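You operate a simulated robot arm through the tools that you are given. There is no shell and no other tool. Be economical: measure what you need, move in short steps, check, and stop when the job is done.

Carry out the task below with a simulated robot arm. There is one attempt and no reset: what you move stays moved.

## Task
Put the smaller mushroom on the stand into the purple tub and press its lid on.
Fine: stem up; the lid of the tub's colour; the tub stays on the sled, draw the sled out again.

Only the result counts: the job must be done as asked and must still hold three seconds after the hand-in. Knocking over, shifting, dropping, spilling or breaking anything else fails it. Lids that push on must go on centred and level and be pressed home; caps that screw on are set level and turned clockwise until they are tight.

## Robot
A 6-joint arm with a two-finger parallel gripper, fixed in place. Base frame: the origin is at the foot of the arm, x ahead of it, y to its left, z up; the work surface is at about z = 0.68. Units: m, degrees, N and s.
With the tool pointing down near the work surface it reaches from about 0.24 to 0.66 m from the base axis. Its first joint turns from -66.0 to 66.0 degrees. Payload 2.9 kg.
Tool frame: the origin (TCP) lies between the finger pads and is the grasp point; the fingertips stand 0.03 m ahead of it; z points along the fingers, y is the line along which they close. The gripper opens to 0.11 m. The fingers are 0.02 m wide and 0.01 m thick; the gripper's body (0.048 by 0.112 m) begins 0.055 m behind the TCP.
Orientation is that of the tool frame in the base frame, as [roll, pitch, yaw] about the fixed x, y, z axes, in that order (R = Rz(yaw) Ry(pitch) Rx(roll)). With the fingers straight down and closing along the base's y, the tool's x points along the base's -x, its y along +y and its z along -z.

## Interface
- The arm moves only by the tool step_arm. Its argument "motion" is a list of rows, each a list of 7 numbers: the shift along the tool's x, y, z in m, then the turn, a rotation vector about the tool's x, y, z in degrees, then the gripper command, from -1 (fully open) to 1 (shut), values between in proportion. In form: [[dx, dy, dz, ax, ay, az, jaw], ...]. A call has 1 to 8 rows; each row is the pose to reach, as a shift and turn from the pose commanded when the call began, along the tool's axes at that moment. A row lasts 0.2 s, in which the tool goes at most 0.05 m and 8.6 degrees; a call with a longer step from one row to the next is refused whole, and so is a gripper value outside its range. Where a pose cannot be reached the arm comes as near as it can. A force on the tool above 90 N (or 10 N above the force at the start of the call, whichever is more), or a blocked arm, ends the call early, and 0.2 s more pass. The fingers move at their own pace (about 0.108 m/s each) and stop on an object; they squeeze with about 22 N. The grip force told is the motor's: it shows also when the fingers shut on nothing. Time passes only in rows, and 0.2 s behind the last, so rows that repeat a pose let the fingers close. It gives the time, the measured TCP pose, the force on the tool (base axes), the opening and the grip force at its end, in the units of the frame above (readings bear some noise).
- Cameras (640 x 400 px; columns grow to the right, rows downward): "scene" is fixed at [0.0812, 0.4241, 1.4003]; the picture's right is [-0.82, -0.57, 0.00], its down [-0.31, 0.44, -0.84] and it looks along [0.48, -0.69, -0.54] (base axes); focal length 335 px, centre (320, 200). "wrist" rides on the gripper at [-0.036, 0, -0.057] in the tool frame; the picture's right is [0.00, -1.00, 0.00], its down [0.97, 0.00, -0.24] and it looks along [0.24, 0.00, 0.97] (tool axes); focal length 218 px, centre (320, 200). There is no depth. A picture from a camera that has moved, and an enlarged one, comes with that camera's place and axes in the base frame and with its lens. The place of the scene camera against the robot may be out by one fixed shift of up to 0.025 m in any direction.
- capture(camera): a new picture of that camera. The clock stands still meanwhile.
- zoom(camera, box): a new picture of the part [left, top, right, bottom] of that camera's present view, enlarged. The clock stands still meanwhile.
- hand_in(): hands the job in; it is judged then, once.

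Work in short steps. Places have to be worked out from the pictures, the camera data and where the tool is seen: move nearer, look again, correct. Check each grasp and each placing, and mend what went wrong. You have 120 turns and 84 pictures in all, those below and enlarged ones among them. Open the gripper and draw the arm clear of the work before you hand the job in, unless the task says otherwise; then end with one line.

The tools are called as a command line: name --pt "numbers of a row" for each row, then --argument value for the rest, lists and objects as JSON in quotes. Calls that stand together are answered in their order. step_arm: Moves the arm, as the interface text tells. Its arguments: {"type":"object","properties":{"motion":{"type":"array","items":{"type":"array","items":{"type":"number"}}}},"required":["motion"]} The other tools are called the same way: capture (camera) takes a picture; zoom (camera, box) takes an enlarged picture of a part of a camera's view; hand_in () hands the job in.

At the start:

```text
t: 0.0
tcp_pos: [0.3236, -0.3301, 1.0233]
ee_rot: [-180.0, -0.1, -180.0]
force: [0.6, 0.0, 0.3]
grip_width: 0.1102
finger_force: 0.0
```

scene: 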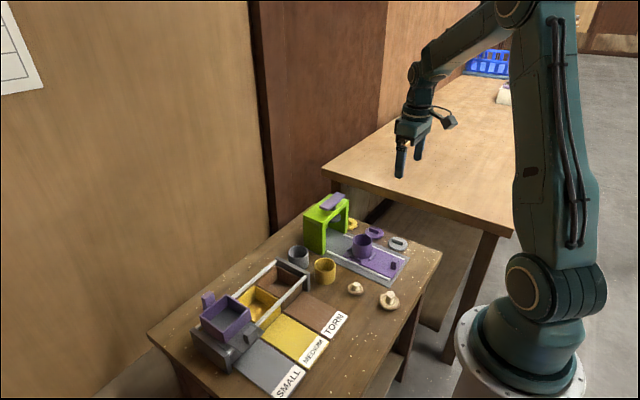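
wrist: 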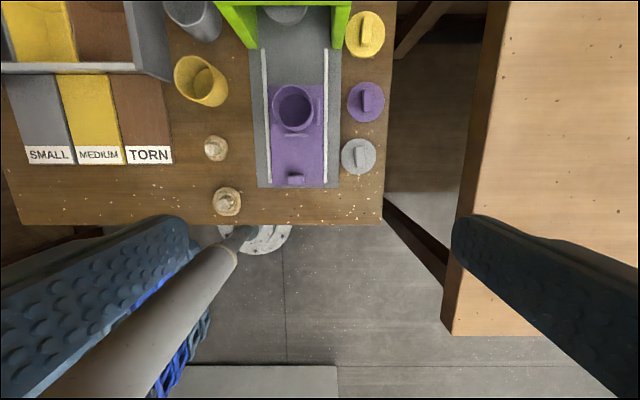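

I'll look closer at the bench first: the sled, the tub, the green arch, the mushrooms and the lids.

zoom --camera "scene" --box '[280, 180, 440, 320]'

zoom --camera "wrist" --box '[150, 0, 400, 230]'

zoom --camera "scene" --box '[140, 250, 360, 400]'

```text
2.86 times, centred on (360, 250) of scene
camera zoom: at [0.0812, 0.4241, 1.4003], right [-0.82, -0.57, 0.0], down [-0.31, 0.44, -0.84], along [0.48, -0.69, -0.54], focal length 958 px, centre (206, 57)
```

zoom: 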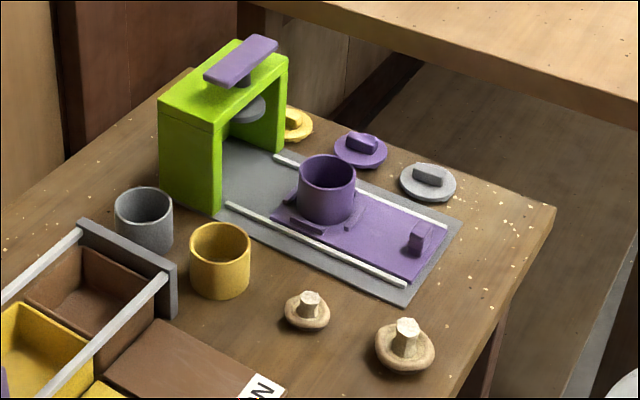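

```text
1.74 times, centred on (275, 115) of wrist
camera zoom: at [0.3605, -0.3315, 1.0789], right [0.0, -1.0, 0.0], down [-0.97, 0.0, 0.24], along [-0.24, 0.0, -0.97], focal length 380 px, centre (398, 348)
```

zoom: 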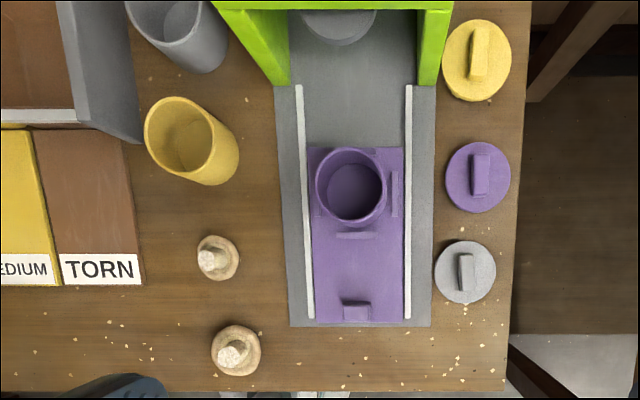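

```text
2.67 times, centred on (250, 325) of scene
camera zoom: at [0.0812, 0.4241, 1.4003], right [-0.82, -0.57, 0.0], down [-0.31, 0.44, -0.84], along [0.48, -0.69, -0.54], focal length 894 px, centre (507, -133)
```

zoom: 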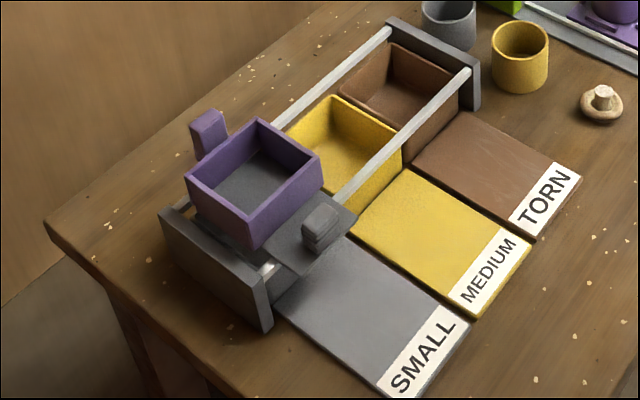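

The press (a green arch with a purple handle), the sled with the purple tub and the purple lid are all clear. I estimate the smaller mushroom at about (0.357, -0.154), so I'll move above it and look again.

step_arm --pt "-0.006 0.03 0.029 0 0 0 -1" --pt "-0.012 0.06 0.058 0 0 0 -1" --pt "-0.018 0.09 0.087 0 0 0 -1" --pt "-0.024 0.12 0.116 0 0 0 -1" --pt "-0.03 0.15 0.145 0 0 0 -1" --pt "-0.033 0.176 0.17 0 0 0 -1" --pt "-0.033 0.176 0.17 0 0 0 -0.4"

capture --camera "wrist"

zoom --camera "scene" --box '[280, 180, 440, 320]'

```text
t: 1.6
tcp_pos: [0.3565, -0.1525, 0.8532]
ee_rot: [180.0, 0.0, -180.0]
force: [0.8, -0.2, 0.1]
grip_width: 0.0768
finger_force: 0.1
```

```text
78 pictures are left
camera wrist: at [0.3932, -0.1539, 0.9086], right [0.0, -1.0, 0.0], down [-0.97, 0.0, 0.24], along [-0.24, 0.0, -0.97], focal length 218 px, centre (320, 200)
```

wrist: 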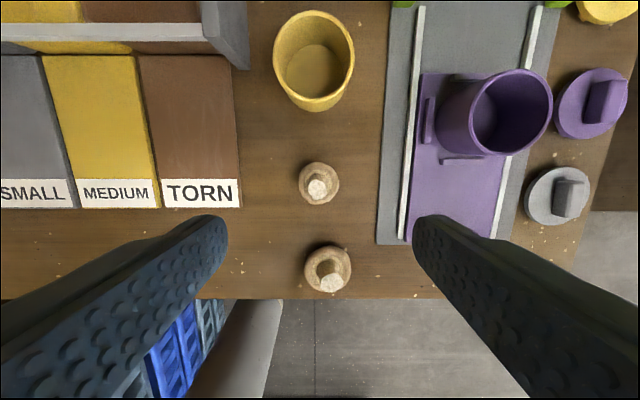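

```text
2.86 times, centred on (360, 250) of scene
camera zoom: at [0.0812, 0.4241, 1.4003], right [-0.82, -0.57, 0.0], down [-0.31, 0.44, -0.84], along [0.48, -0.69, -0.54], focal length 958 px, centre (206, 57)
```

zoom: 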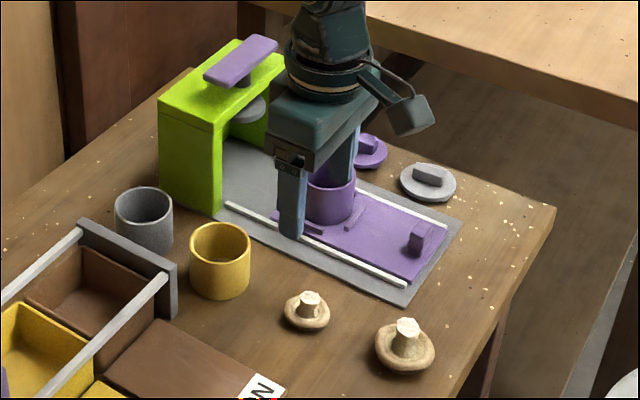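

The stem is at about x=0.3556, y=-0.152. I'll narrow the jaws a little and come down to just above the cap, then look at the heights.

step_arm --pt "0.001 0.0005 0.04 0 0 0 0.1" --pt "0.001 0.0005 0.08 0 0 0 0.1" --pt "0.001 0.0005 0.11 0 0 0 0.1" --pt "0.001 0.0005 0.11 0 0 0 0.1"

capture --camera "wrist"

zoom --camera "scene" --box '[320, 240, 400, 310]'

```text
t: 2.6
tcp_pos: [0.3555, -0.1535, 0.7416]
ee_rot: [-180.0, 0.1, -180.0]
force: [0.4, 0.4, 0.3]
grip_width: 0.0494
finger_force: 0.1
```

```text
76 pictures are left
camera wrist: at [0.3911, -0.1546, 0.7975], right [0.0, -1.0, 0.0], down [-0.97, 0.0, 0.24], along [-0.24, 0.0, -0.97], focal length 218 px, centre (320, 200)
```

wrist: 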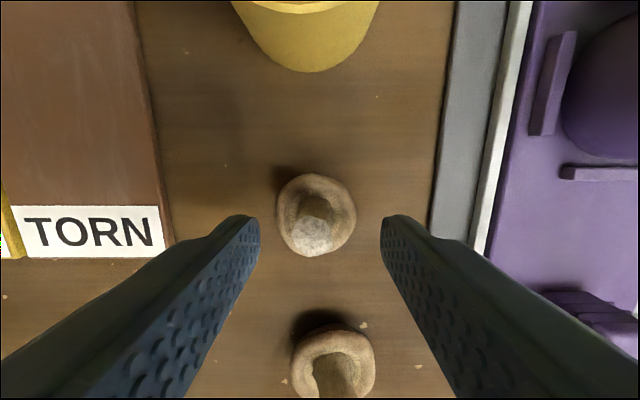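

```text
5.71 times, centred on (360, 275) of scene
camera zoom: at [0.0812, 0.4241, 1.4003], right [-0.82, -0.57, 0.0], down [-0.31, 0.44, -0.84], along [0.48, -0.69, -0.54], focal length 1916 px, centre (91, -229)
```

zoom: 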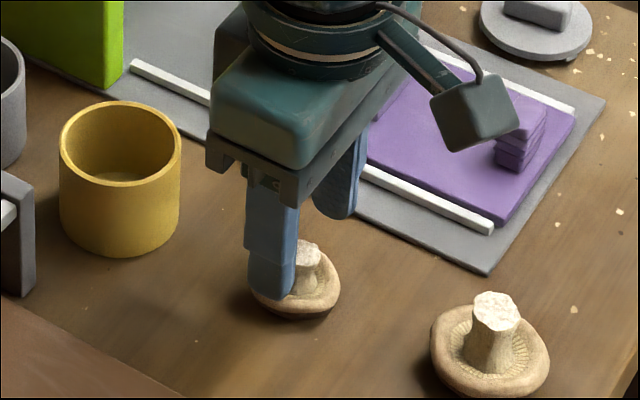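

The stem top is at about z=0.717 and the cap rim at about 0.693. I'll lower so the tips reach about 0.698, then close on the stem.

step_arm --pt "-0.001 0.001 0.007 0 0 0 0.1" --pt "-0.001 0.001 0.0135 0 0 0 0.1" --pt "-0.001 0.001 0.0135 0 0 0 0.6" --pt "-0.001 0.001 0.0135 0 0 0 1" --pt "-0.001 0.001 0.0135 0 0 0 1"

capture --camera "wrist"

```text
t: 3.8
tcp_pos: [0.3563, -0.1533, 0.7285]
ee_rot: [180.0, -0.1, 180.0]
force: [-0.2, -0.5, -0.2]
grip_width: 0.0158
finger_force: 12.4
```

```text
74 pictures are left
camera wrist: at [0.3932, -0.1539, 0.7847], right [0.0, -1.0, 0.0], down [-0.97, 0.0, 0.24], along [-0.24, 0.0, -0.97], focal length 218 px, centre (320, 200)
```

wrist: 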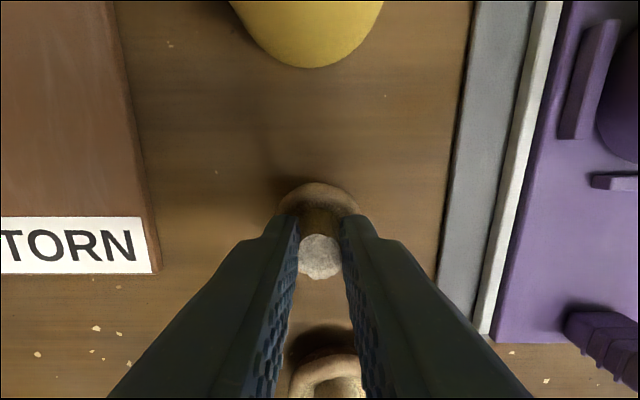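

The stem is held at a width of 15.8 mm. I'll lift straight up and move over the tub, whose rim I triangulate at about (0.417, -0.292, 0.734).

step_arm --pt "0 0 -0.02 0 0 0 1" --pt "0 0 -0.06 0 0 0 1" --pt "0 0 -0.1 0 0 0 1" --pt "-0.015 -0.035 -0.11 0 0 0 1" --pt "-0.03 -0.07 -0.11 0 0 0 1" --pt "-0.045 -0.105 -0.11 0 0 0 1" --pt "-0.06 -0.139 -0.11 0 0 0 1" --pt "-0.06 -0.139 -0.11 0 0 0 1"

capture --camera "wrist"

zoom --camera "scene" --box '[290, 170, 450, 300]'

```text
t: 5.6
tcp_pos: [0.4178, -0.2909, 0.8387]
ee_rot: [179.9, 0.1, -179.9]
force: [0.7, 0.4, -1.2]
grip_width: 0.0158
finger_force: 12.1
```

```text
73 pictures are left
camera wrist: at [0.4555, -0.2923, 0.8946], right [0.0, -1.0, 0.0], down [-0.97, 0.0, 0.24], along [-0.24, 0.0, -0.97], focal length 218 px, centre (320, 200)
```

wrist: 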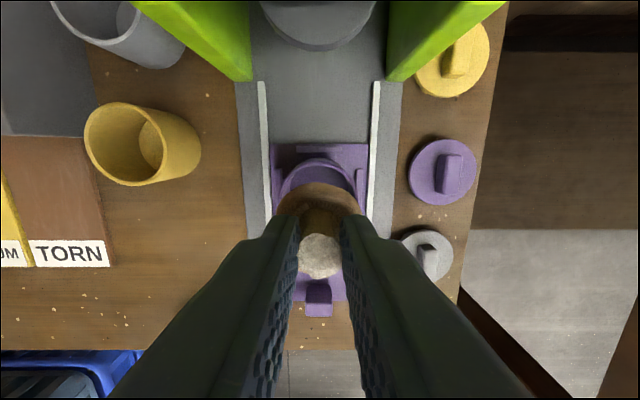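

```text
3.08 times, centred on (370, 235) of scene
camera zoom: at [0.0812, 0.424, 1.4004], right [-0.82, -0.57, 0.0], down [-0.31, 0.44, -0.84], along [0.48, -0.69, -0.54], focal length 1032 px, centre (166, 92)
```

zoom: 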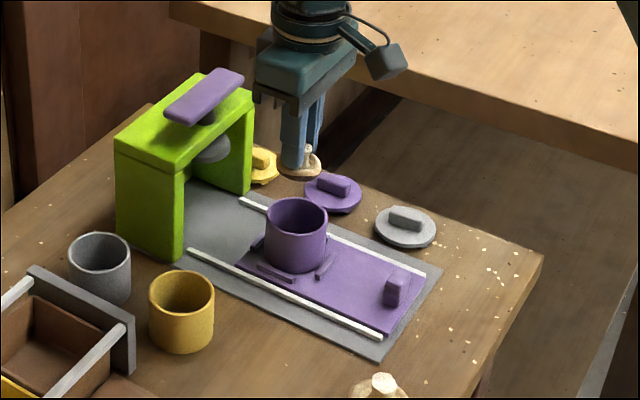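

The tub centre checks out at (0.4167, -0.291), and the mushroom hangs centred above it. I'll lower it in small steps to just inside the rim.

step_arm --pt "0.001 0 0.03 0 0 0 1" --pt "0.001 0 0.055 0 0 0 1" --pt "0.001 0 0.065 0 0 0 1" --pt "0.001 0 0.07 0 0 0 1"

capture --camera "wrist"

zoom --camera "scene" --box '[320, 210, 400, 270]'

```text
t: 6.6
tcp_pos: [0.4172, -0.2924, 0.7697]
ee_rot: [179.9, 0.0, -179.9]
force: [0.1, -0.2, 0.6]
grip_width: 0.0155
finger_force: 11.9
```

```text
71 pictures are left
camera wrist: at [0.4535, -0.2922, 0.8258], right [0.0, -1.0, 0.0], down [-0.97, 0.0, 0.24], along [-0.24, 0.0, -0.97], focal length 218 px, centre (320, 200)
```

wrist: 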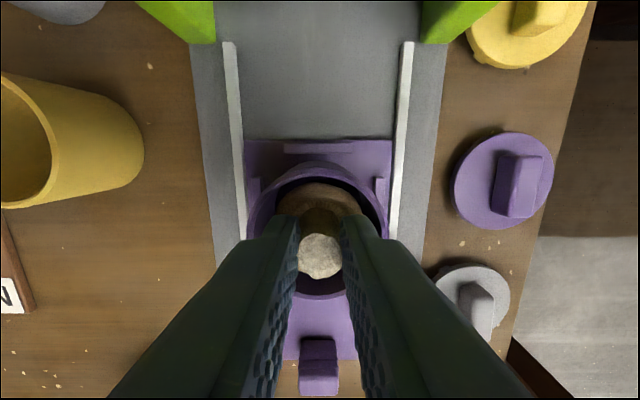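

```text
6.67 times, centred on (360, 240) of scene
camera zoom: at [0.0812, 0.4241, 1.4004], right [-0.82, -0.57, 0.0], down [-0.31, 0.44, -0.84], along [0.48, -0.69, -0.54], focal length 2235 px, centre (53, -67)
```

zoom: 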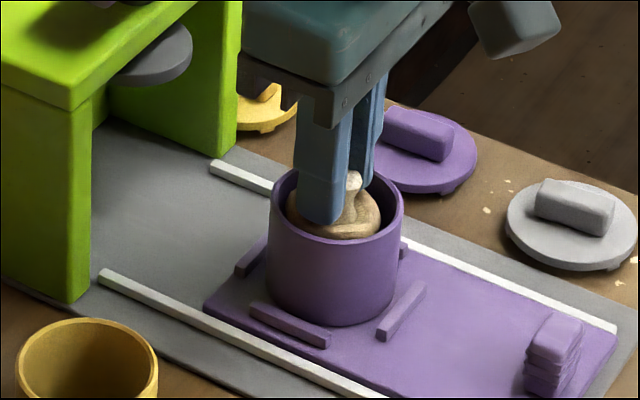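

The mushroom is inside the rim with even clearance. I'll lower it farther and watch the force.

step_arm --pt "0 0 0.01 0 0 0 1" --pt "0 0 0.02 0 0 0 1" --pt "0 0 0.023 0 0 0 1"

```text
t: 7.4
tcp_pos: [0.4173, -0.2911, 0.7466]
ee_rot: [-180.0, 0.0, 179.9]
force: [-0.1, 0.2, 0.0]
grip_width: 0.0158
finger_force: 12.5
```

There's no contact yet, so I'll keep going in 2 mm steps.

step_arm --pt "0 0 0.002 0 0 0 1"

step_arm --pt "0 0 0.002 0 0 0 1"

step_arm --pt "0 0 0.0015 0 0 0 1"

```text
t: 7.8
tcp_pos: [0.4165, -0.2902, 0.7438]
ee_rot: [179.9, 0.1, -179.9]
force: [-0.1, 0.4, 4.4]
grip_width: 0.0157
finger_force: 11.8
```

```text
t: 8.2
tcp_pos: [0.4178, -0.2907, 0.7427]
ee_rot: [-179.8, 0.2, 179.9]
force: [0.5, 0.8, 13.0]
grip_width: 0.016
finger_force: 12.1
```

```text
t: 8.6
tcp_pos: [0.4166, -0.2906, 0.7425]
ee_rot: [-180.0, 0.2, -179.9]
force: [-0.1, 3.5, 21.7]
grip_width: 0.0158
finger_force: 12.8
```

The mushroom is resting on the tub floor (contact at about 0.7445). I'll ease the push, open only a little inside the tub, and rise.

step_arm --pt "0 0 -0.003 0 0 0 1" --pt "0 0 -0.003 0 0 0 0.6" --pt "0 0 -0.003 0 0 0 0.58" --pt "0 0 -0.01 0 0 0 0.58" --pt "0 0 -0.04 0 0 0 0.58" --pt "0 0 -0.09 0 0 0 0.58"

capture --camera "wrist"

zoom --camera "scene" --box '[320, 210, 400, 270]'

```text
t: 10.0
tcp_pos: [0.4157, -0.2927, 0.8304]
ee_rot: [-180.0, 0.1, 180.0]
force: [0.2, 0.2, -0.4]
grip_width: 0.0232
finger_force: 0.1
```

```text
69 pictures are left
camera wrist: at [0.4526, -0.2939, 0.8862], right [0.0, -1.0, 0.0], down [-0.97, 0.0, 0.24], along [-0.24, 0.0, -0.97], focal length 218 px, centre (320, 200)
```

wrist: 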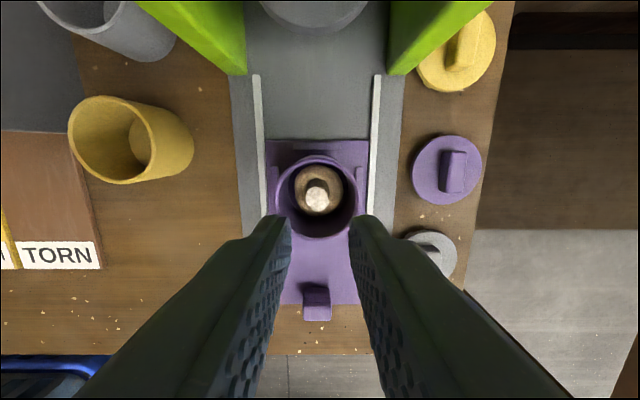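

```text
6.67 times, centred on (360, 240) of scene
camera zoom: at [0.0812, 0.4241, 1.4003], right [-0.82, -0.57, 0.0], down [-0.31, 0.44, -0.84], along [0.48, -0.69, -0.54], focal length 2235 px, centre (53, -67)
```

zoom: 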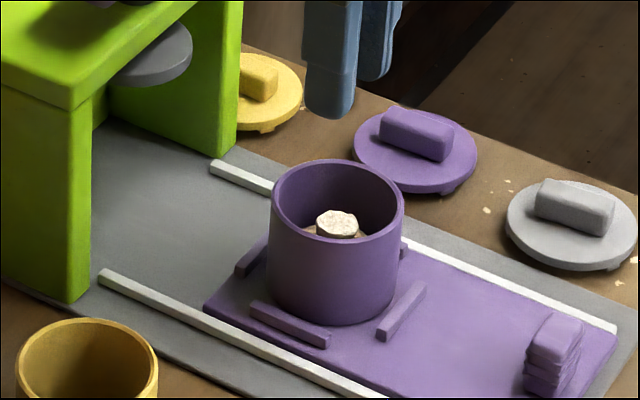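

The mushroom sits stem up inside the tub, below the rim. Next I'll move above the purple lid at about (0.435, -0.407) to measure it.

step_arm --pt "-0.006 -0.04 0 0 0 0 0.3" --pt "-0.012 -0.08 0 0 0 0 0.1" --pt "-0.019 -0.115 0 0 0 0 0.1" --pt "-0.019 -0.115 0.02 0 0 0 0.1" --pt "-0.019 -0.115 0.02 0 0 0 0.1"

capture --camera "wrist"

```text
t: 11.2
tcp_pos: [0.4355, -0.4088, 0.813]
ee_rot: [180.0, 0.0, 179.9]
force: [0.0, 0.3, -0.4]
grip_width: 0.0495
finger_force: 0.1
```

```text
67 pictures are left
camera wrist: at [0.4716, -0.4094, 0.8679], right [0.0, -1.0, 0.0], down [-0.97, 0.0, 0.24], along [-0.24, 0.0, -0.97], focal length 218 px, centre (320, 200)
```

wrist: 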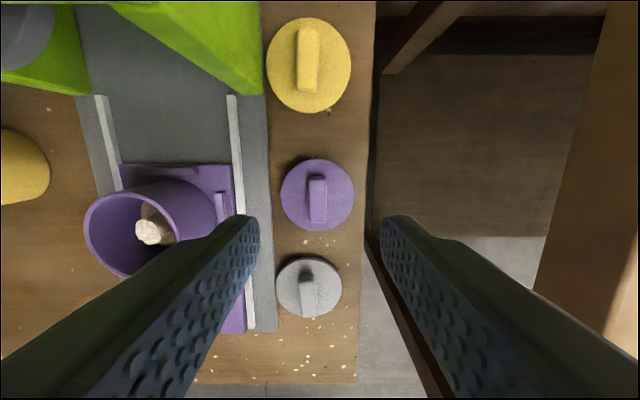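

Lid centre is about (0.432, -0.407). I'll zoom in to check the knob's angle and height.

zoom --camera "wrist" --box '[260, 140, 380, 250]'

zoom --camera "scene" --box '[345, 210, 415, 260]'

```text
3.64 times, centred on (320, 195) of wrist
camera zoom: at [0.4716, -0.4094, 0.8679], right [0.0, -1.0, 0.0], down [-0.97, 0.0, 0.24], along [-0.24, 0.0, -0.97], focal length 794 px, centre (320, 218)
```

zoom: 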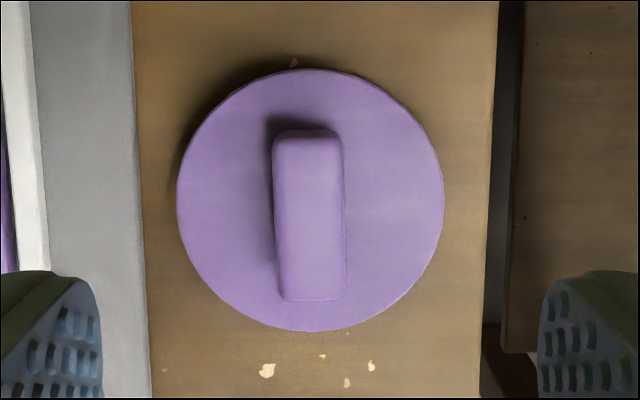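

```text
8.00 times, centred on (380, 235) of scene
camera zoom: at [0.0812, 0.4241, 1.4003], right [-0.82, -0.57, 0.0], down [-0.31, 0.44, -0.84], along [0.48, -0.69, -0.54], focal length 2682 px, centre (-160, -80)
```

zoom: 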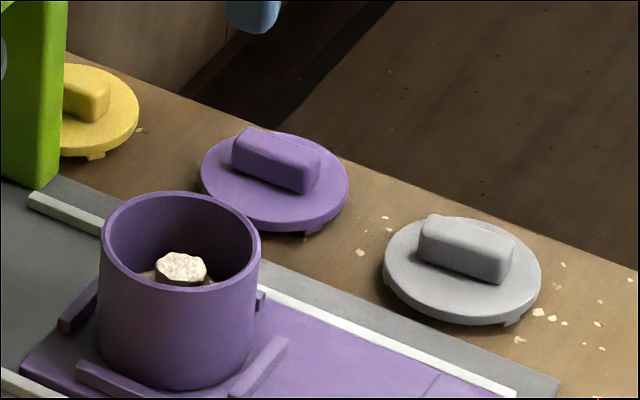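

The knob runs along x, is about 15 mm wide, and is centred at about (0.432, -0.407). I'll descend over it with force checks.

step_arm --pt "0.0035 0.0015 0.03 0 0 0 0.3" --pt "0.0035 0.0015 0.06 0 0 0 0.3" --pt "0.0035 0.0015 0.08 0 0 0 0.3" --pt "0.0035 0.0015 0.086 0 0 0 0.3"

capture --camera "wrist"

zoom --camera "scene" --box '[345, 210, 415, 260]'

```text
t: 12.2
tcp_pos: [0.4312, -0.4064, 0.7246]
ee_rot: [180.0, 0.1, -179.9]
force: [-0.6, 0.0, 0.1]
grip_width: 0.0387
finger_force: 0.0
```

```text
64 pictures are left
camera wrist: at [0.4689, -0.4071, 0.7804], right [0.0, -1.0, 0.0], down [-0.97, 0.0, 0.24], along [-0.24, 0.0, -0.97], focal length 218 px, centre (320, 200)
```

wrist: 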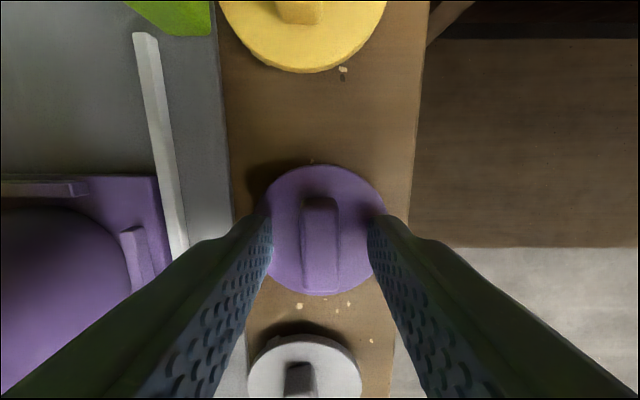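

```text
8.00 times, centred on (380, 235) of scene
camera zoom: at [0.0812, 0.4241, 1.4003], right [-0.82, -0.57, 0.0], down [-0.31, 0.44, -0.84], along [0.48, -0.69, -0.54], focal length 2682 px, centre (-160, -80)
```

zoom: 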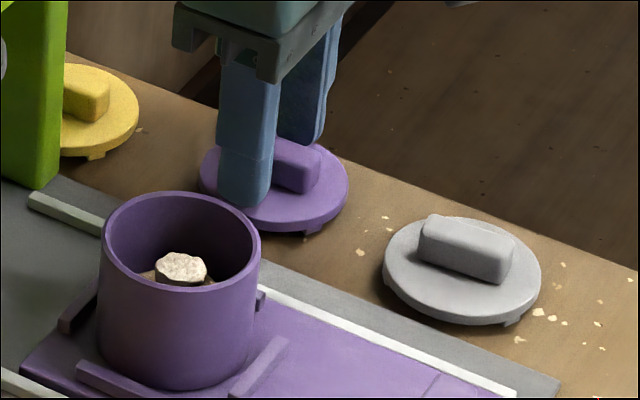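

The fingers straddle the knob just above the disc. I'll close on it.

step_arm --pt "0 0 0 0 0 0 0.6" --pt "0 0 0 0 0 0 1" --pt "0 0 0 0 0 0 1"

capture --camera "wrist"

```text
t: 13.0
tcp_pos: [0.4332, -0.405, 0.7248]
ee_rot: [180.0, 0.0, 179.9]
force: [0.1, -0.4, 0.4]
grip_width: 0.0132
finger_force: 21.9
```

```text
62 pictures are left
camera wrist: at [0.4689, -0.4071, 0.7808], right [0.0, -1.0, 0.0], down [-0.97, 0.0, 0.24], along [-0.24, 0.0, -0.97], focal length 218 px, centre (320, 200)
```

wrist: 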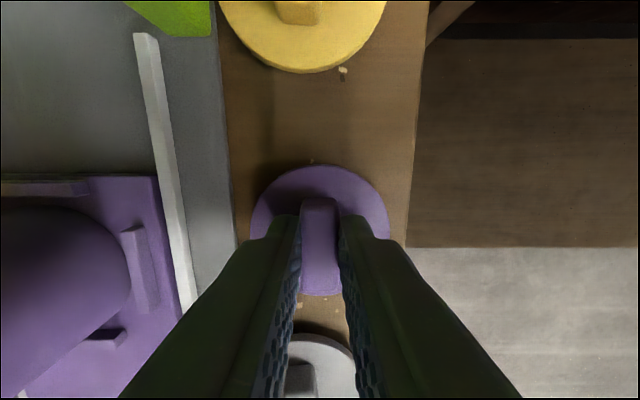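

The knob is held with 22 N and the lid looks centred laterally. I'll lift it and carry it above the tub, staying high.

step_arm --pt "0 0 -0.03 0 0 0 1" --pt "0 0 -0.075 0 0 0 1" --pt "0 0 -0.1 0 0 0 1" --pt "0.005 0.035 -0.1 0 0 0 1" --pt "0.01 0.075 -0.1 0 0 0 1" --pt "0.015 0.115 -0.1 0 0 0 1" --pt "0.015 0.115 -0.1 0 0 0 1"

capture --camera "wrist"

zoom --camera "scene" --box '[320, 190, 420, 270]'

```text
t: 14.6
tcp_pos: [0.4171, -0.2912, 0.8251]
ee_rot: [180.0, 0.0, 179.9]
force: [0.1, 0.1, 0.0]
grip_width: 0.0133
finger_force: 21.6
```

```text
61 pictures are left
camera wrist: at [0.4538, -0.2928, 0.8809], right [0.0, -1.0, 0.0], down [-0.97, 0.0, 0.24], along [-0.24, 0.0, -0.97], focal length 218 px, centre (320, 200)
```

wrist: 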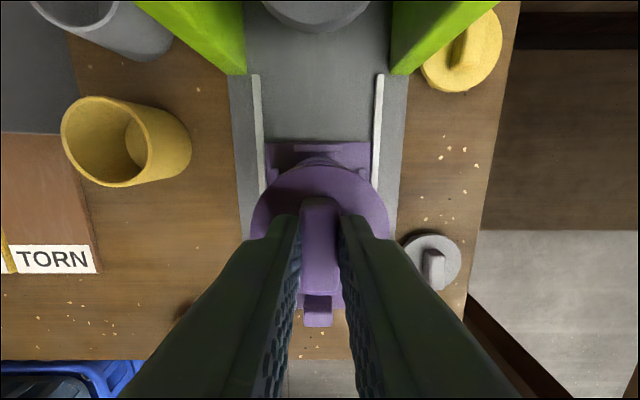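

```text
5.00 times, centred on (370, 230) of scene
camera zoom: at [0.0812, 0.4241, 1.4003], right [-0.82, -0.57, 0.0], down [-0.31, 0.44, -0.84], along [0.48, -0.69, -0.54], focal length 1676 px, centre (70, 50)
```

zoom: 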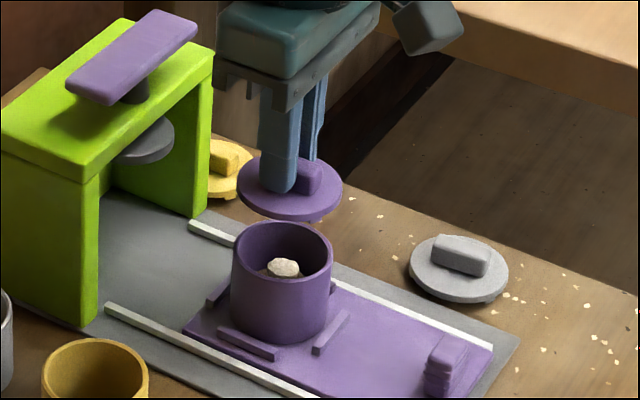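

The picture puts the lid about 2 mm short in x and 1 mm off in y relative to the tub. I'll correct that, lower to about 10 mm above the rim, and look again.

step_arm --pt "-0.002 0.001 0.015 0 0 0 1" --pt "-0.002 0.001 0.033 0 0 0 1" --pt "-0.002 0.001 0.033 0 0 0 1"

zoom --camera "wrist" --box '[220, 120, 420, 245]'

zoom --camera "scene" --box '[335, 210, 405, 260]'

```text
t: 15.4
tcp_pos: [0.4187, -0.29, 0.7922]
ee_rot: [179.9, 0.0, -180.0]
force: [-0.1, -0.7, 0.1]
grip_width: 0.0135
finger_force: 21.8
```

```text
3.20 times, centred on (320, 182) of wrist
camera zoom: at [0.4549, -0.2915, 0.8478], right [0.0, -1.0, 0.0], down [-0.97, 0.0, 0.24], along [-0.24, 0.0, -0.97], focal length 698 px, centre (320, 256)
```

zoom: 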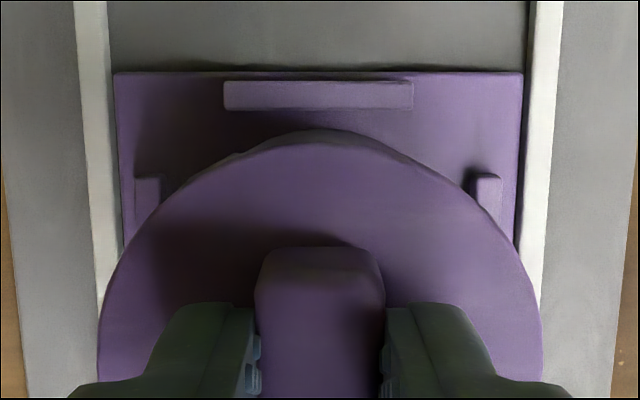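

```text
8.00 times, centred on (370, 235) of scene
camera zoom: at [0.0812, 0.4241, 1.4003], right [-0.82, -0.57, 0.0], down [-0.31, 0.44, -0.84], along [0.48, -0.69, -0.54], focal length 2682 px, centre (-80, -80)
```

zoom: 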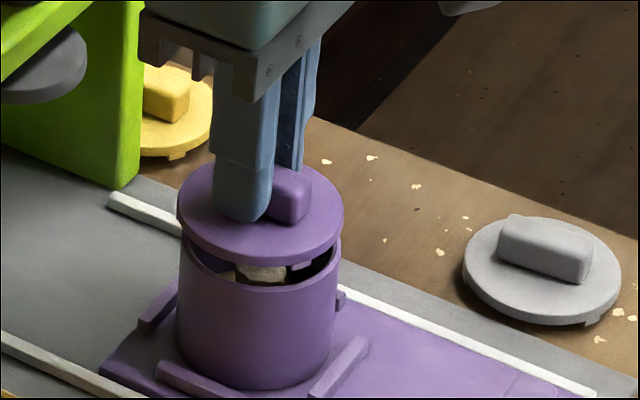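

The lid is centred on the tub within about 0.5 mm in both views. I'll lower it gently until it touches.

step_arm --pt "0 0 0.005 0 0 0 1" --pt "0 0 0.01 0 0 0 1"

step_arm --pt "0 0 0.002 0 0 0 1"

step_arm --pt "0 0 0.002 0 0 0 1"

```text
t: 16.0
tcp_pos: [0.4186, -0.2887, 0.7833]
ee_rot: [180.0, 0.0, -179.9]
force: [-0.4, 1.2, 5.5]
grip_width: 0.0132
finger_force: 21.8
```

```text
t: 16.4
tcp_pos: [0.4199, -0.2909, 0.7821]
ee_rot: [-179.8, 0.2, -180.0]
force: [-0.2, 0.5, 21.4]
grip_width: 0.0137
finger_force: 21.7
```

```text
t: 16.8
tcp_pos: [0.4194, -0.2906, 0.7798]
ee_rot: [-179.9, 0.0, 180.0]
force: [0.6, 0.9, 25.0]
grip_width: 0.0133
finger_force: 22.1
```

Contact began at about 0.783. I'll see how the lid sits.

zoom --camera "scene" --box '[335, 210, 405, 260]'

zoom --camera "wrist" --box '[220, 120, 420, 245]'

```text
8.00 times, centred on (370, 235) of scene
camera zoom: at [0.0809, 0.4243, 1.4003], right [-0.82, -0.57, 0.0], down [-0.31, 0.44, -0.84], along [0.48, -0.69, -0.54], focal length 2682 px, centre (-80, -80)
```

zoom: 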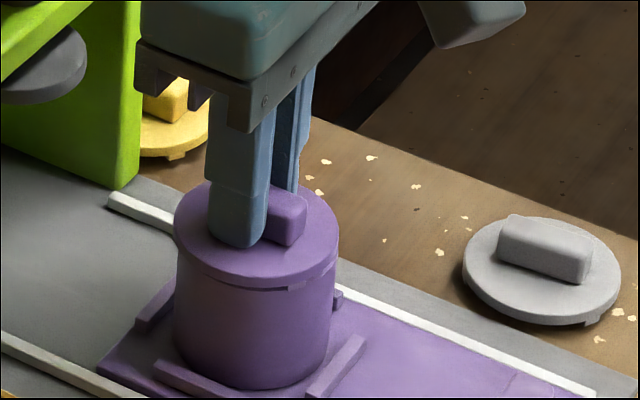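

```text
3.20 times, centred on (320, 182) of wrist
camera zoom: at [0.4553, -0.2909, 0.8355], right [0.0, -1.0, 0.0], down [-0.97, 0.0, 0.24], along [-0.24, 0.0, -0.97], focal length 698 px, centre (320, 256)
```

zoom: 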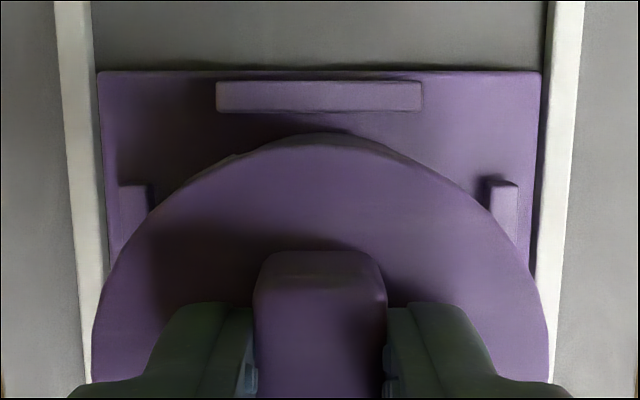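

The lid lies level and centred on the rim, not yet snapped home. I'll release it and rise, then use the press for the pressing.

step_arm --pt "0 0 -0.002 0 0 0 1" --pt "0 0 -0.002 0 0 0 0.7" --pt "0 0 -0.002 0 0 0 0.4" --pt "0 0 -0.002 0 0 0 0.4" --pt "0 0 -0.04 0 0 0 0.4" --pt "0.03 0 -0.07 0 0 0 0.4"

zoom --camera "scene" --box '[290, 170, 450, 270]'

capture --camera "wrist"

```text
t: 18.2
tcp_pos: [0.3878, -0.2878, 0.8473]
ee_rot: [179.9, -0.2, 180.0]
force: [0.4, -0.1, 0.3]
grip_width: 0.0329
finger_force: 0.0
```

```text
4.00 times, centred on (370, 220) of scene
camera zoom: at [0.0812, 0.4241, 1.4003], right [-0.82, -0.57, 0.0], down [-0.31, 0.44, -0.84], along [0.48, -0.69, -0.54], focal length 1341 px, centre (120, 120)
```

zoom: 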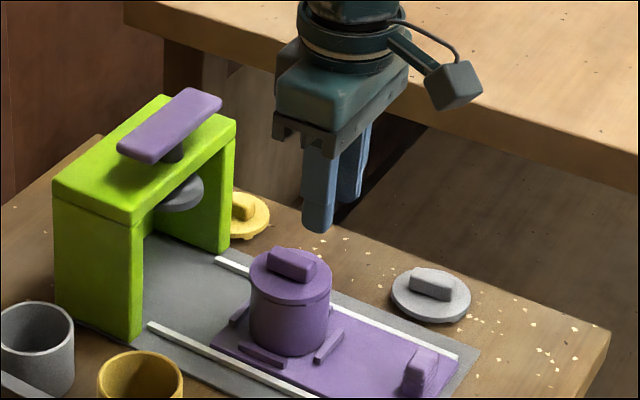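

```text
54 pictures are left
camera wrist: at [0.424, -0.2899, 0.9028], right [0.0, -1.0, 0.0], down [-0.97, 0.0, 0.24], along [-0.24, 0.0, -0.97], focal length 218 px, centre (320, 200)
```

wrist: 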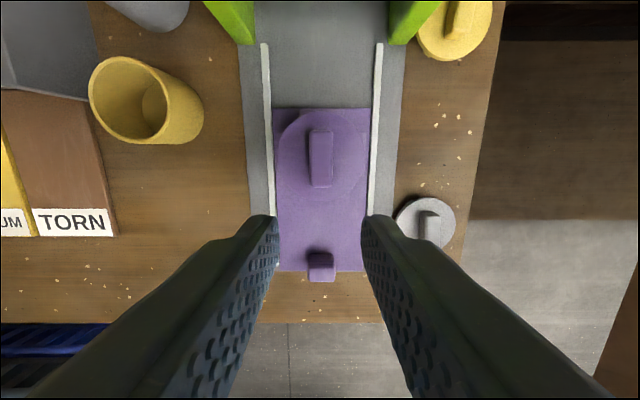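

The lid is level on the tub. Next is the sled handle, at about (0.306, -0.290) with its top at about z=0.708. I'll move over it with the jaws at about 50 mm.

step_arm --pt "0.035 0 0 0 0 0 0.1" --pt "0.075 0 0.02 0 0 0 0.1" --pt "0.082 0 0.06 0 0 0 0.1" --pt "0.082 0 0.08 0 0 0 0.1" --pt "0.082 0 0.08 0 0 0 0.1"

capture --camera "wrist"

zoom --camera "scene" --box '[340, 220, 440, 290]'

```text
t: 19.4
tcp_pos: [0.3063, -0.29, 0.766]
ee_rot: [180.0, -0.1, 180.0]
force: [0.8, -0.2, 0.3]
grip_width: 0.0495
finger_force: 0.0
```

```text
53 pictures are left
camera wrist: at [0.342, -0.2915, 0.822], right [0.0, -1.0, 0.0], down [-0.97, 0.0, 0.24], along [-0.24, 0.0, -0.97], focal length 218 px, centre (320, 200)
```

wrist: 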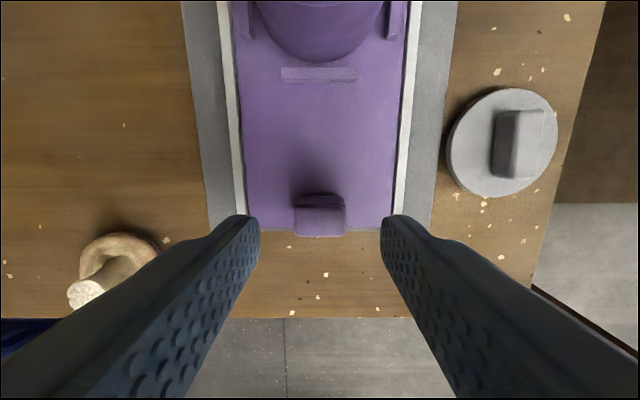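

```text
5.71 times, centred on (390, 255) of scene
camera zoom: at [0.0812, 0.4241, 1.4003], right [-0.82, -0.57, 0.0], down [-0.31, 0.44, -0.84], along [0.48, -0.69, -0.54], focal length 1916 px, centre (-80, -114)
```

zoom: 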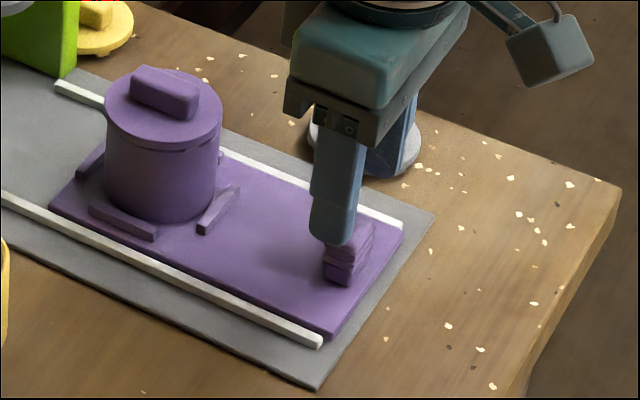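

The handle is centred between the fingers, about 26 mm wide at x≈0.303. I'll descend around it and close.

step_arm --pt "0.003 0 0.02 0 0 0 0.1" --pt "0.003 0 0.035 0 0 0 0.1" --pt "0.003 0 0.041 0 0 0 0.1" --pt "0.003 0 0.041 0 0 0 0.5" --pt "0.003 0 0.041 0 0 0 1" --pt "0.003 0 0.041 0 0 0 1"

capture --camera "wrist"

```text
t: 20.8
tcp_pos: [0.3028, -0.2901, 0.7262]
ee_rot: [-179.8, -0.1, -180.0]
force: [-0.3, -6.4, -4.3]
grip_width: 0.0258
finger_force: 45.3
```

```text
51 pictures are left
camera wrist: at [0.339, -0.2911, 0.7815], right [0.0, -1.0, 0.0], down [-0.97, 0.0, 0.24], along [-0.24, 0.0, -0.97], focal length 218 px, centre (320, 200)
```

wrist: 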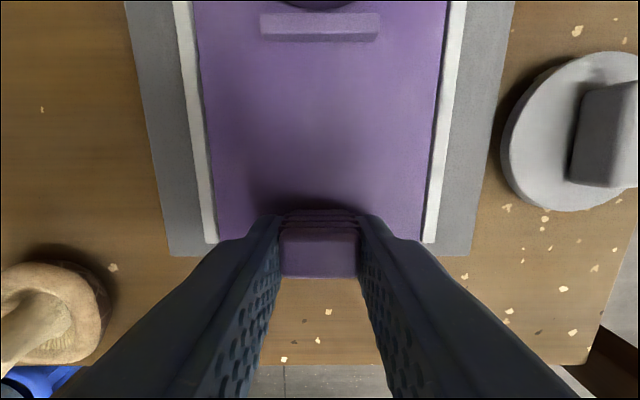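

The handle is gripped. I'll push the sled slowly towards the press (+x), 60 mm to start.

step_arm --pt "-0.003 0 0 0 0 0 1" --pt "-0.01 0 0 0 0 0 1" --pt "-0.018 0 0 0 0 0 1" --pt "-0.027 0 0 0 0 0 1" --pt "-0.036 0 0 0 0 0 1" --pt "-0.045 0 0 0 0 0 1" --pt "-0.053 0 0 0 0 0 1" --pt "-0.06 0 0 0 0 0 1"

capture --camera "wrist"

zoom --camera "scene" --box '[290, 180, 430, 290]'

```text
t: 22.6
tcp_pos: [0.3631, -0.2899, 0.7259]
ee_rot: [-179.8, -0.2, 179.9]
force: [-1.0, -22.8, -41.3]
grip_width: 0.0259
finger_force: 44.6
```

```text
50 pictures are left
camera wrist: at [0.3992, -0.2911, 0.7818], right [0.0, -1.0, 0.0], down [-0.97, 0.0, 0.24], along [-0.24, 0.0, -0.97], focal length 218 px, centre (320, 200)
```

wrist: 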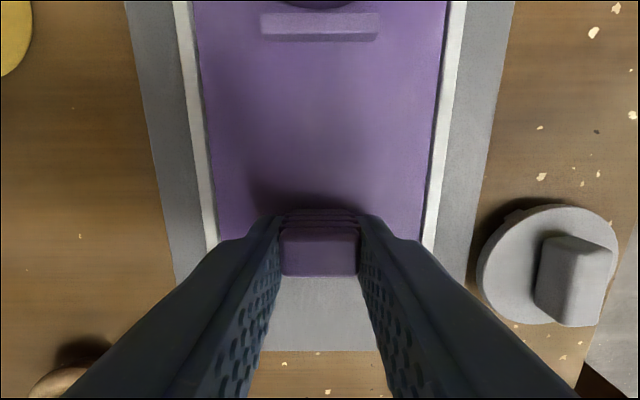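

```text
3.64 times, centred on (360, 235) of scene
camera zoom: at [0.0816, 0.4233, 1.4006], right [-0.82, -0.57, 0.0], down [-0.31, 0.44, -0.84], along [0.48, -0.69, -0.54], focal length 1219 px, centre (174, 73)
```

zoom: 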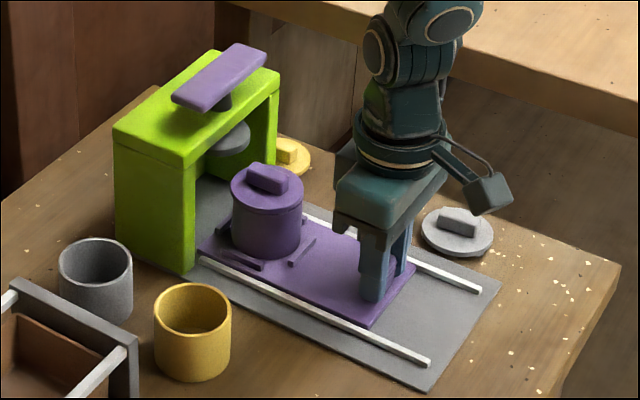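

The push went well, but the grip carries some vertical and side strain. I'll relieve it slightly, then go another 24 mm slowly.

step_arm --pt "0 -0.0007 0.0015 0 0 0 1" --pt "0 -0.0007 0.0015 0 0 0 1"

step_arm --pt "-0.004 0 0 0 0 0 1" --pt "-0.012 0 0 0 0 0 1" --pt "-0.019 0 0 0 0 0 1" --pt "-0.024 0 0 0 0 0 1"

capture --camera "wrist"

zoom --camera "scene" --box '[290, 180, 430, 290]'

```text
t: 23.2
tcp_pos: [0.3645, -0.2897, 0.7252]
ee_rot: [180.0, -0.1, -179.9]
force: [-0.9, -10.2, -5.3]
grip_width: 0.0258
finger_force: 45.2
```

```text
t: 24.2
tcp_pos: [0.389, -0.2896, 0.7257]
ee_rot: [180.0, 0.0, -180.0]
force: [-0.5, -4.3, 4.7]
grip_width: 0.0259
finger_force: 45.0
```

```text
48 pictures are left
camera wrist: at [0.4247, -0.2912, 0.782], right [0.0, -1.0, 0.0], down [-0.97, 0.0, 0.24], along [-0.24, 0.0, -0.97], focal length 218 px, centre (320, 200)
```

wrist: 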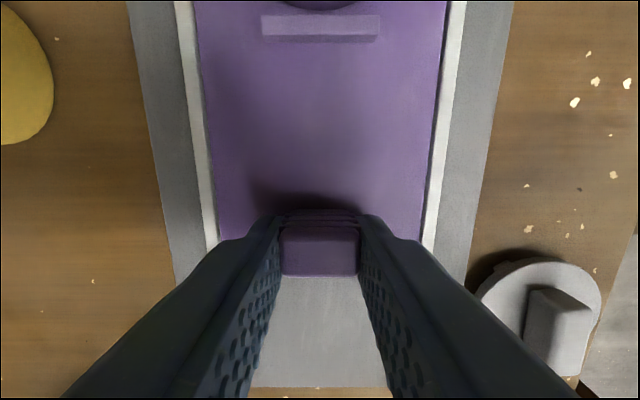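

```text
3.64 times, centred on (360, 235) of scene
camera zoom: at [0.0811, 0.424, 1.4004], right [-0.82, -0.57, 0.0], down [-0.31, 0.44, -0.84], along [0.48, -0.69, -0.54], focal length 1219 px, centre (174, 73)
```

zoom: 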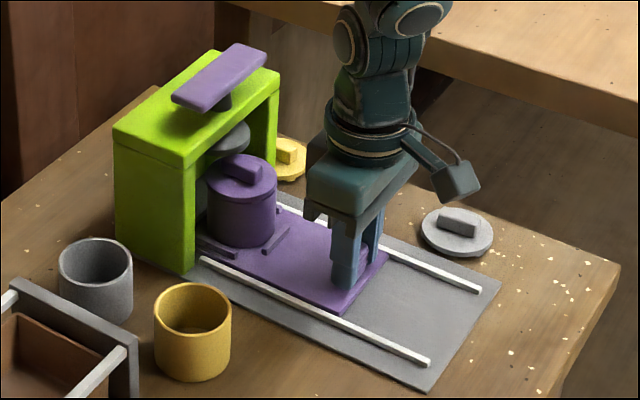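

The lid is close under the stamp, and the side load has fallen. I'll go on in smaller steps while watching the x-force.

step_arm --pt "-0.004 0 0 0 0 0 1" --pt "-0.008 0 0 0 0 0 1" --pt "-0.01 0 0 0 0 0 1"

zoom --camera "scene" --box '[310, 185, 390, 255]'

```text
t: 25.0
tcp_pos: [0.3979, -0.2897, 0.726]
ee_rot: [179.9, 0.0, -179.9]
force: [-0.9, 4.3, 23.6]
grip_width: 0.0258
finger_force: 45.0
```

```text
5.71 times, centred on (350, 220) of scene
camera zoom: at [0.0809, 0.4244, 1.4003], right [-0.82, -0.57, 0.0], down [-0.31, 0.44, -0.84], along [0.48, -0.69, -0.54], focal length 1916 px, centre (149, 86)
```

zoom: 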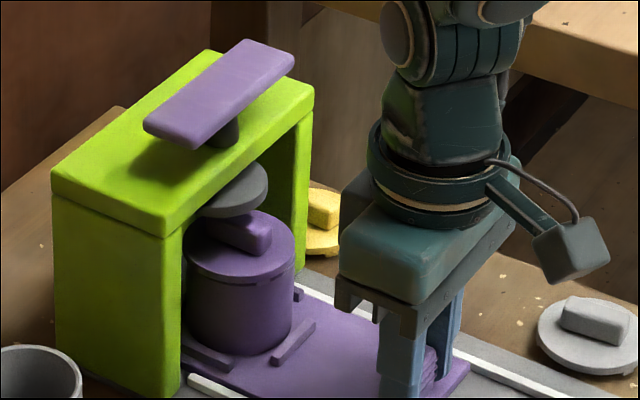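

The stamp axis works out at about 6 mm farther than the lid centre. I'll also ease the small upward strain, then push 6 mm more and read the force.

step_arm --pt "-0.002 0.0003 -0.001 0 0 0 1" --pt "-0.004 0.0003 -0.001 0 0 0 1" --pt "-0.006 0.0003 -0.001 0 0 0 1" --pt "-0.006 0.0003 -0.001 0 0 0 1"

zoom --camera "scene" --box '[310, 185, 390, 255]'

```text
t: 26.0
tcp_pos: [0.4038, -0.2903, 0.7259]
ee_rot: [180.0, 0.0, -180.0]
force: [0.2, -1.6, -7.0]
grip_width: 0.0258
finger_force: 45.1
```

```text
5.71 times, centred on (350, 220) of scene
camera zoom: at [0.0812, 0.424, 1.4004], right [-0.82, -0.57, 0.0], down [-0.31, 0.44, -0.84], along [0.48, -0.69, -0.54], focal length 1916 px, centre (149, 86)
```

zoom: 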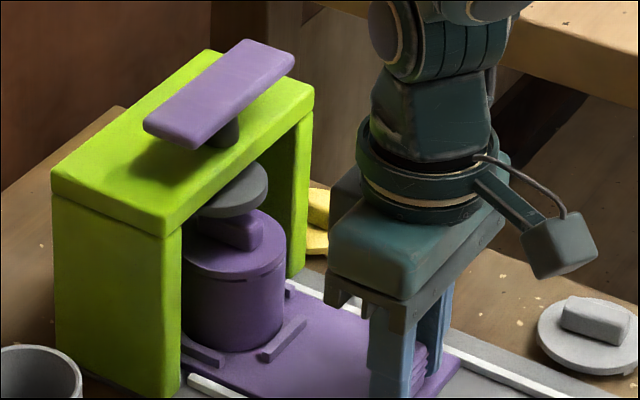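

The lid and stamp columns now agree. I'll take a sharper look to refine this before pressing.

zoom --camera "scene" --box '[330, 200, 375, 232]'

capture --camera "wrist"

```text
12.50 times, centred on (352, 216) of scene
camera zoom: at [0.0812, 0.424, 1.4004], right [-0.82, -0.57, 0.0], down [-0.31, 0.44, -0.84], along [0.48, -0.69, -0.54], focal length 4191 px, centre (-86, 0)
```

zoom: 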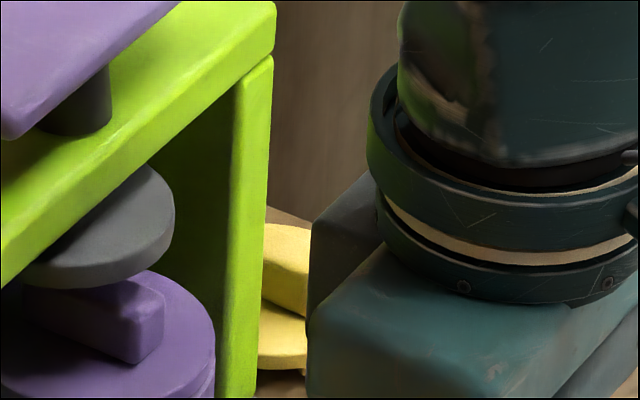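

```text
43 pictures are left
camera wrist: at [0.44, -0.2912, 0.7819], right [0.0, -1.0, 0.0], down [-0.97, 0.0, 0.24], along [-0.24, 0.0, -0.97], focal length 218 px, centre (320, 200)
```

wrist: 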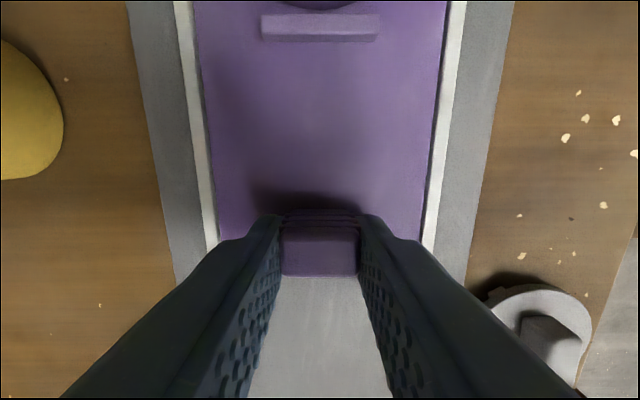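

With the stamp radius measured as 25 mm, its axis is about 7 mm further on (x≈0.525), and the wrist views give the same figure. I'll push 7 mm more and feel for a stop.

step_arm --pt "-0.002 0 0 0 0 0 1" --pt "-0.004 0 0 0 0 0 1" --pt "-0.006 0 0 0 0 0 1" --pt "-0.007 0 0 0 0 0 1" --pt "-0.007 0 0 0 0 0 1"

zoom --camera "scene" --box '[330, 200, 375, 232]'

```text
t: 27.2
tcp_pos: [0.4119, -0.2903, 0.7256]
ee_rot: [-180.0, -0.1, 179.9]
force: [-0.2, -8.5, -9.2]
grip_width: 0.0258
finger_force: 44.8
```

```text
12.50 times, centred on (352, 216) of scene
camera zoom: at [0.0813, 0.4238, 1.4004], right [-0.82, -0.57, 0.0], down [-0.31, 0.44, -0.84], along [0.48, -0.69, -0.54], focal length 4191 px, centre (-86, 0)
```

zoom: 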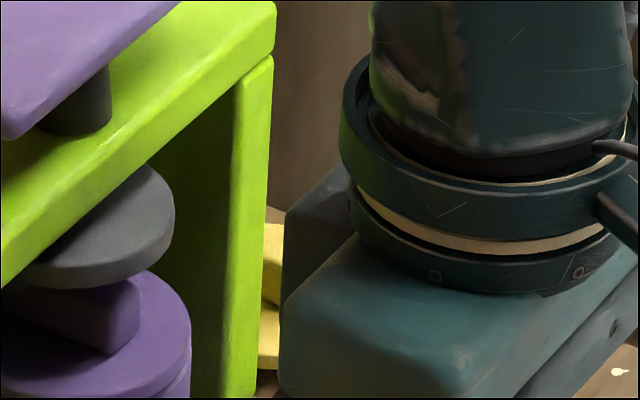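

The alignment looks right (about 109 mm of travel). I'll probe 2 mm further for a hard stop.

step_arm --pt "-0.001 0 0 0 0 0 1" --pt "-0.002 0 0 0 0 0 1" --pt "-0.002 0 0 0 0 0 1"

```text
t: 28.0
tcp_pos: [0.4128, -0.2896, 0.7265]
ee_rot: [180.0, 0.0, 180.0]
force: [-0.1, -9.6, -7.9]
grip_width: 0.0256
finger_force: 44.9
```

There's no stop yet, so I'll probe 3 mm more.

step_arm --pt "-0.0015 0 0 0 0 0 1" --pt "-0.003 0 0 0 0 0 1" --pt "-0.003 0 0 0 0 0 1"

zoom --camera "scene" --box '[330, 200, 375, 232]'

```text
t: 28.8
tcp_pos: [0.4136, -0.2907, 0.7261]
ee_rot: [180.0, -0.3, 179.9]
force: [-29.7, -4.4, 20.0]
grip_width: 0.0255
finger_force: 45.1
```

```text
12.50 times, centred on (352, 216) of scene
camera zoom: at [0.0803, 0.4242, 1.4004], right [-0.82, -0.57, 0.0], down [-0.31, 0.44, -0.84], along [0.48, -0.69, -0.54], focal length 4191 px, centre (-86, 0)
```

zoom: 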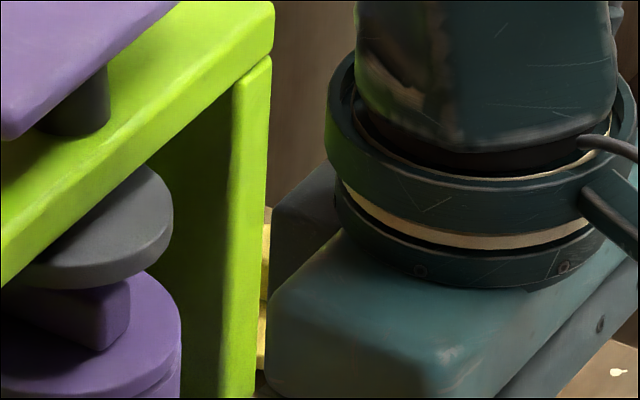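

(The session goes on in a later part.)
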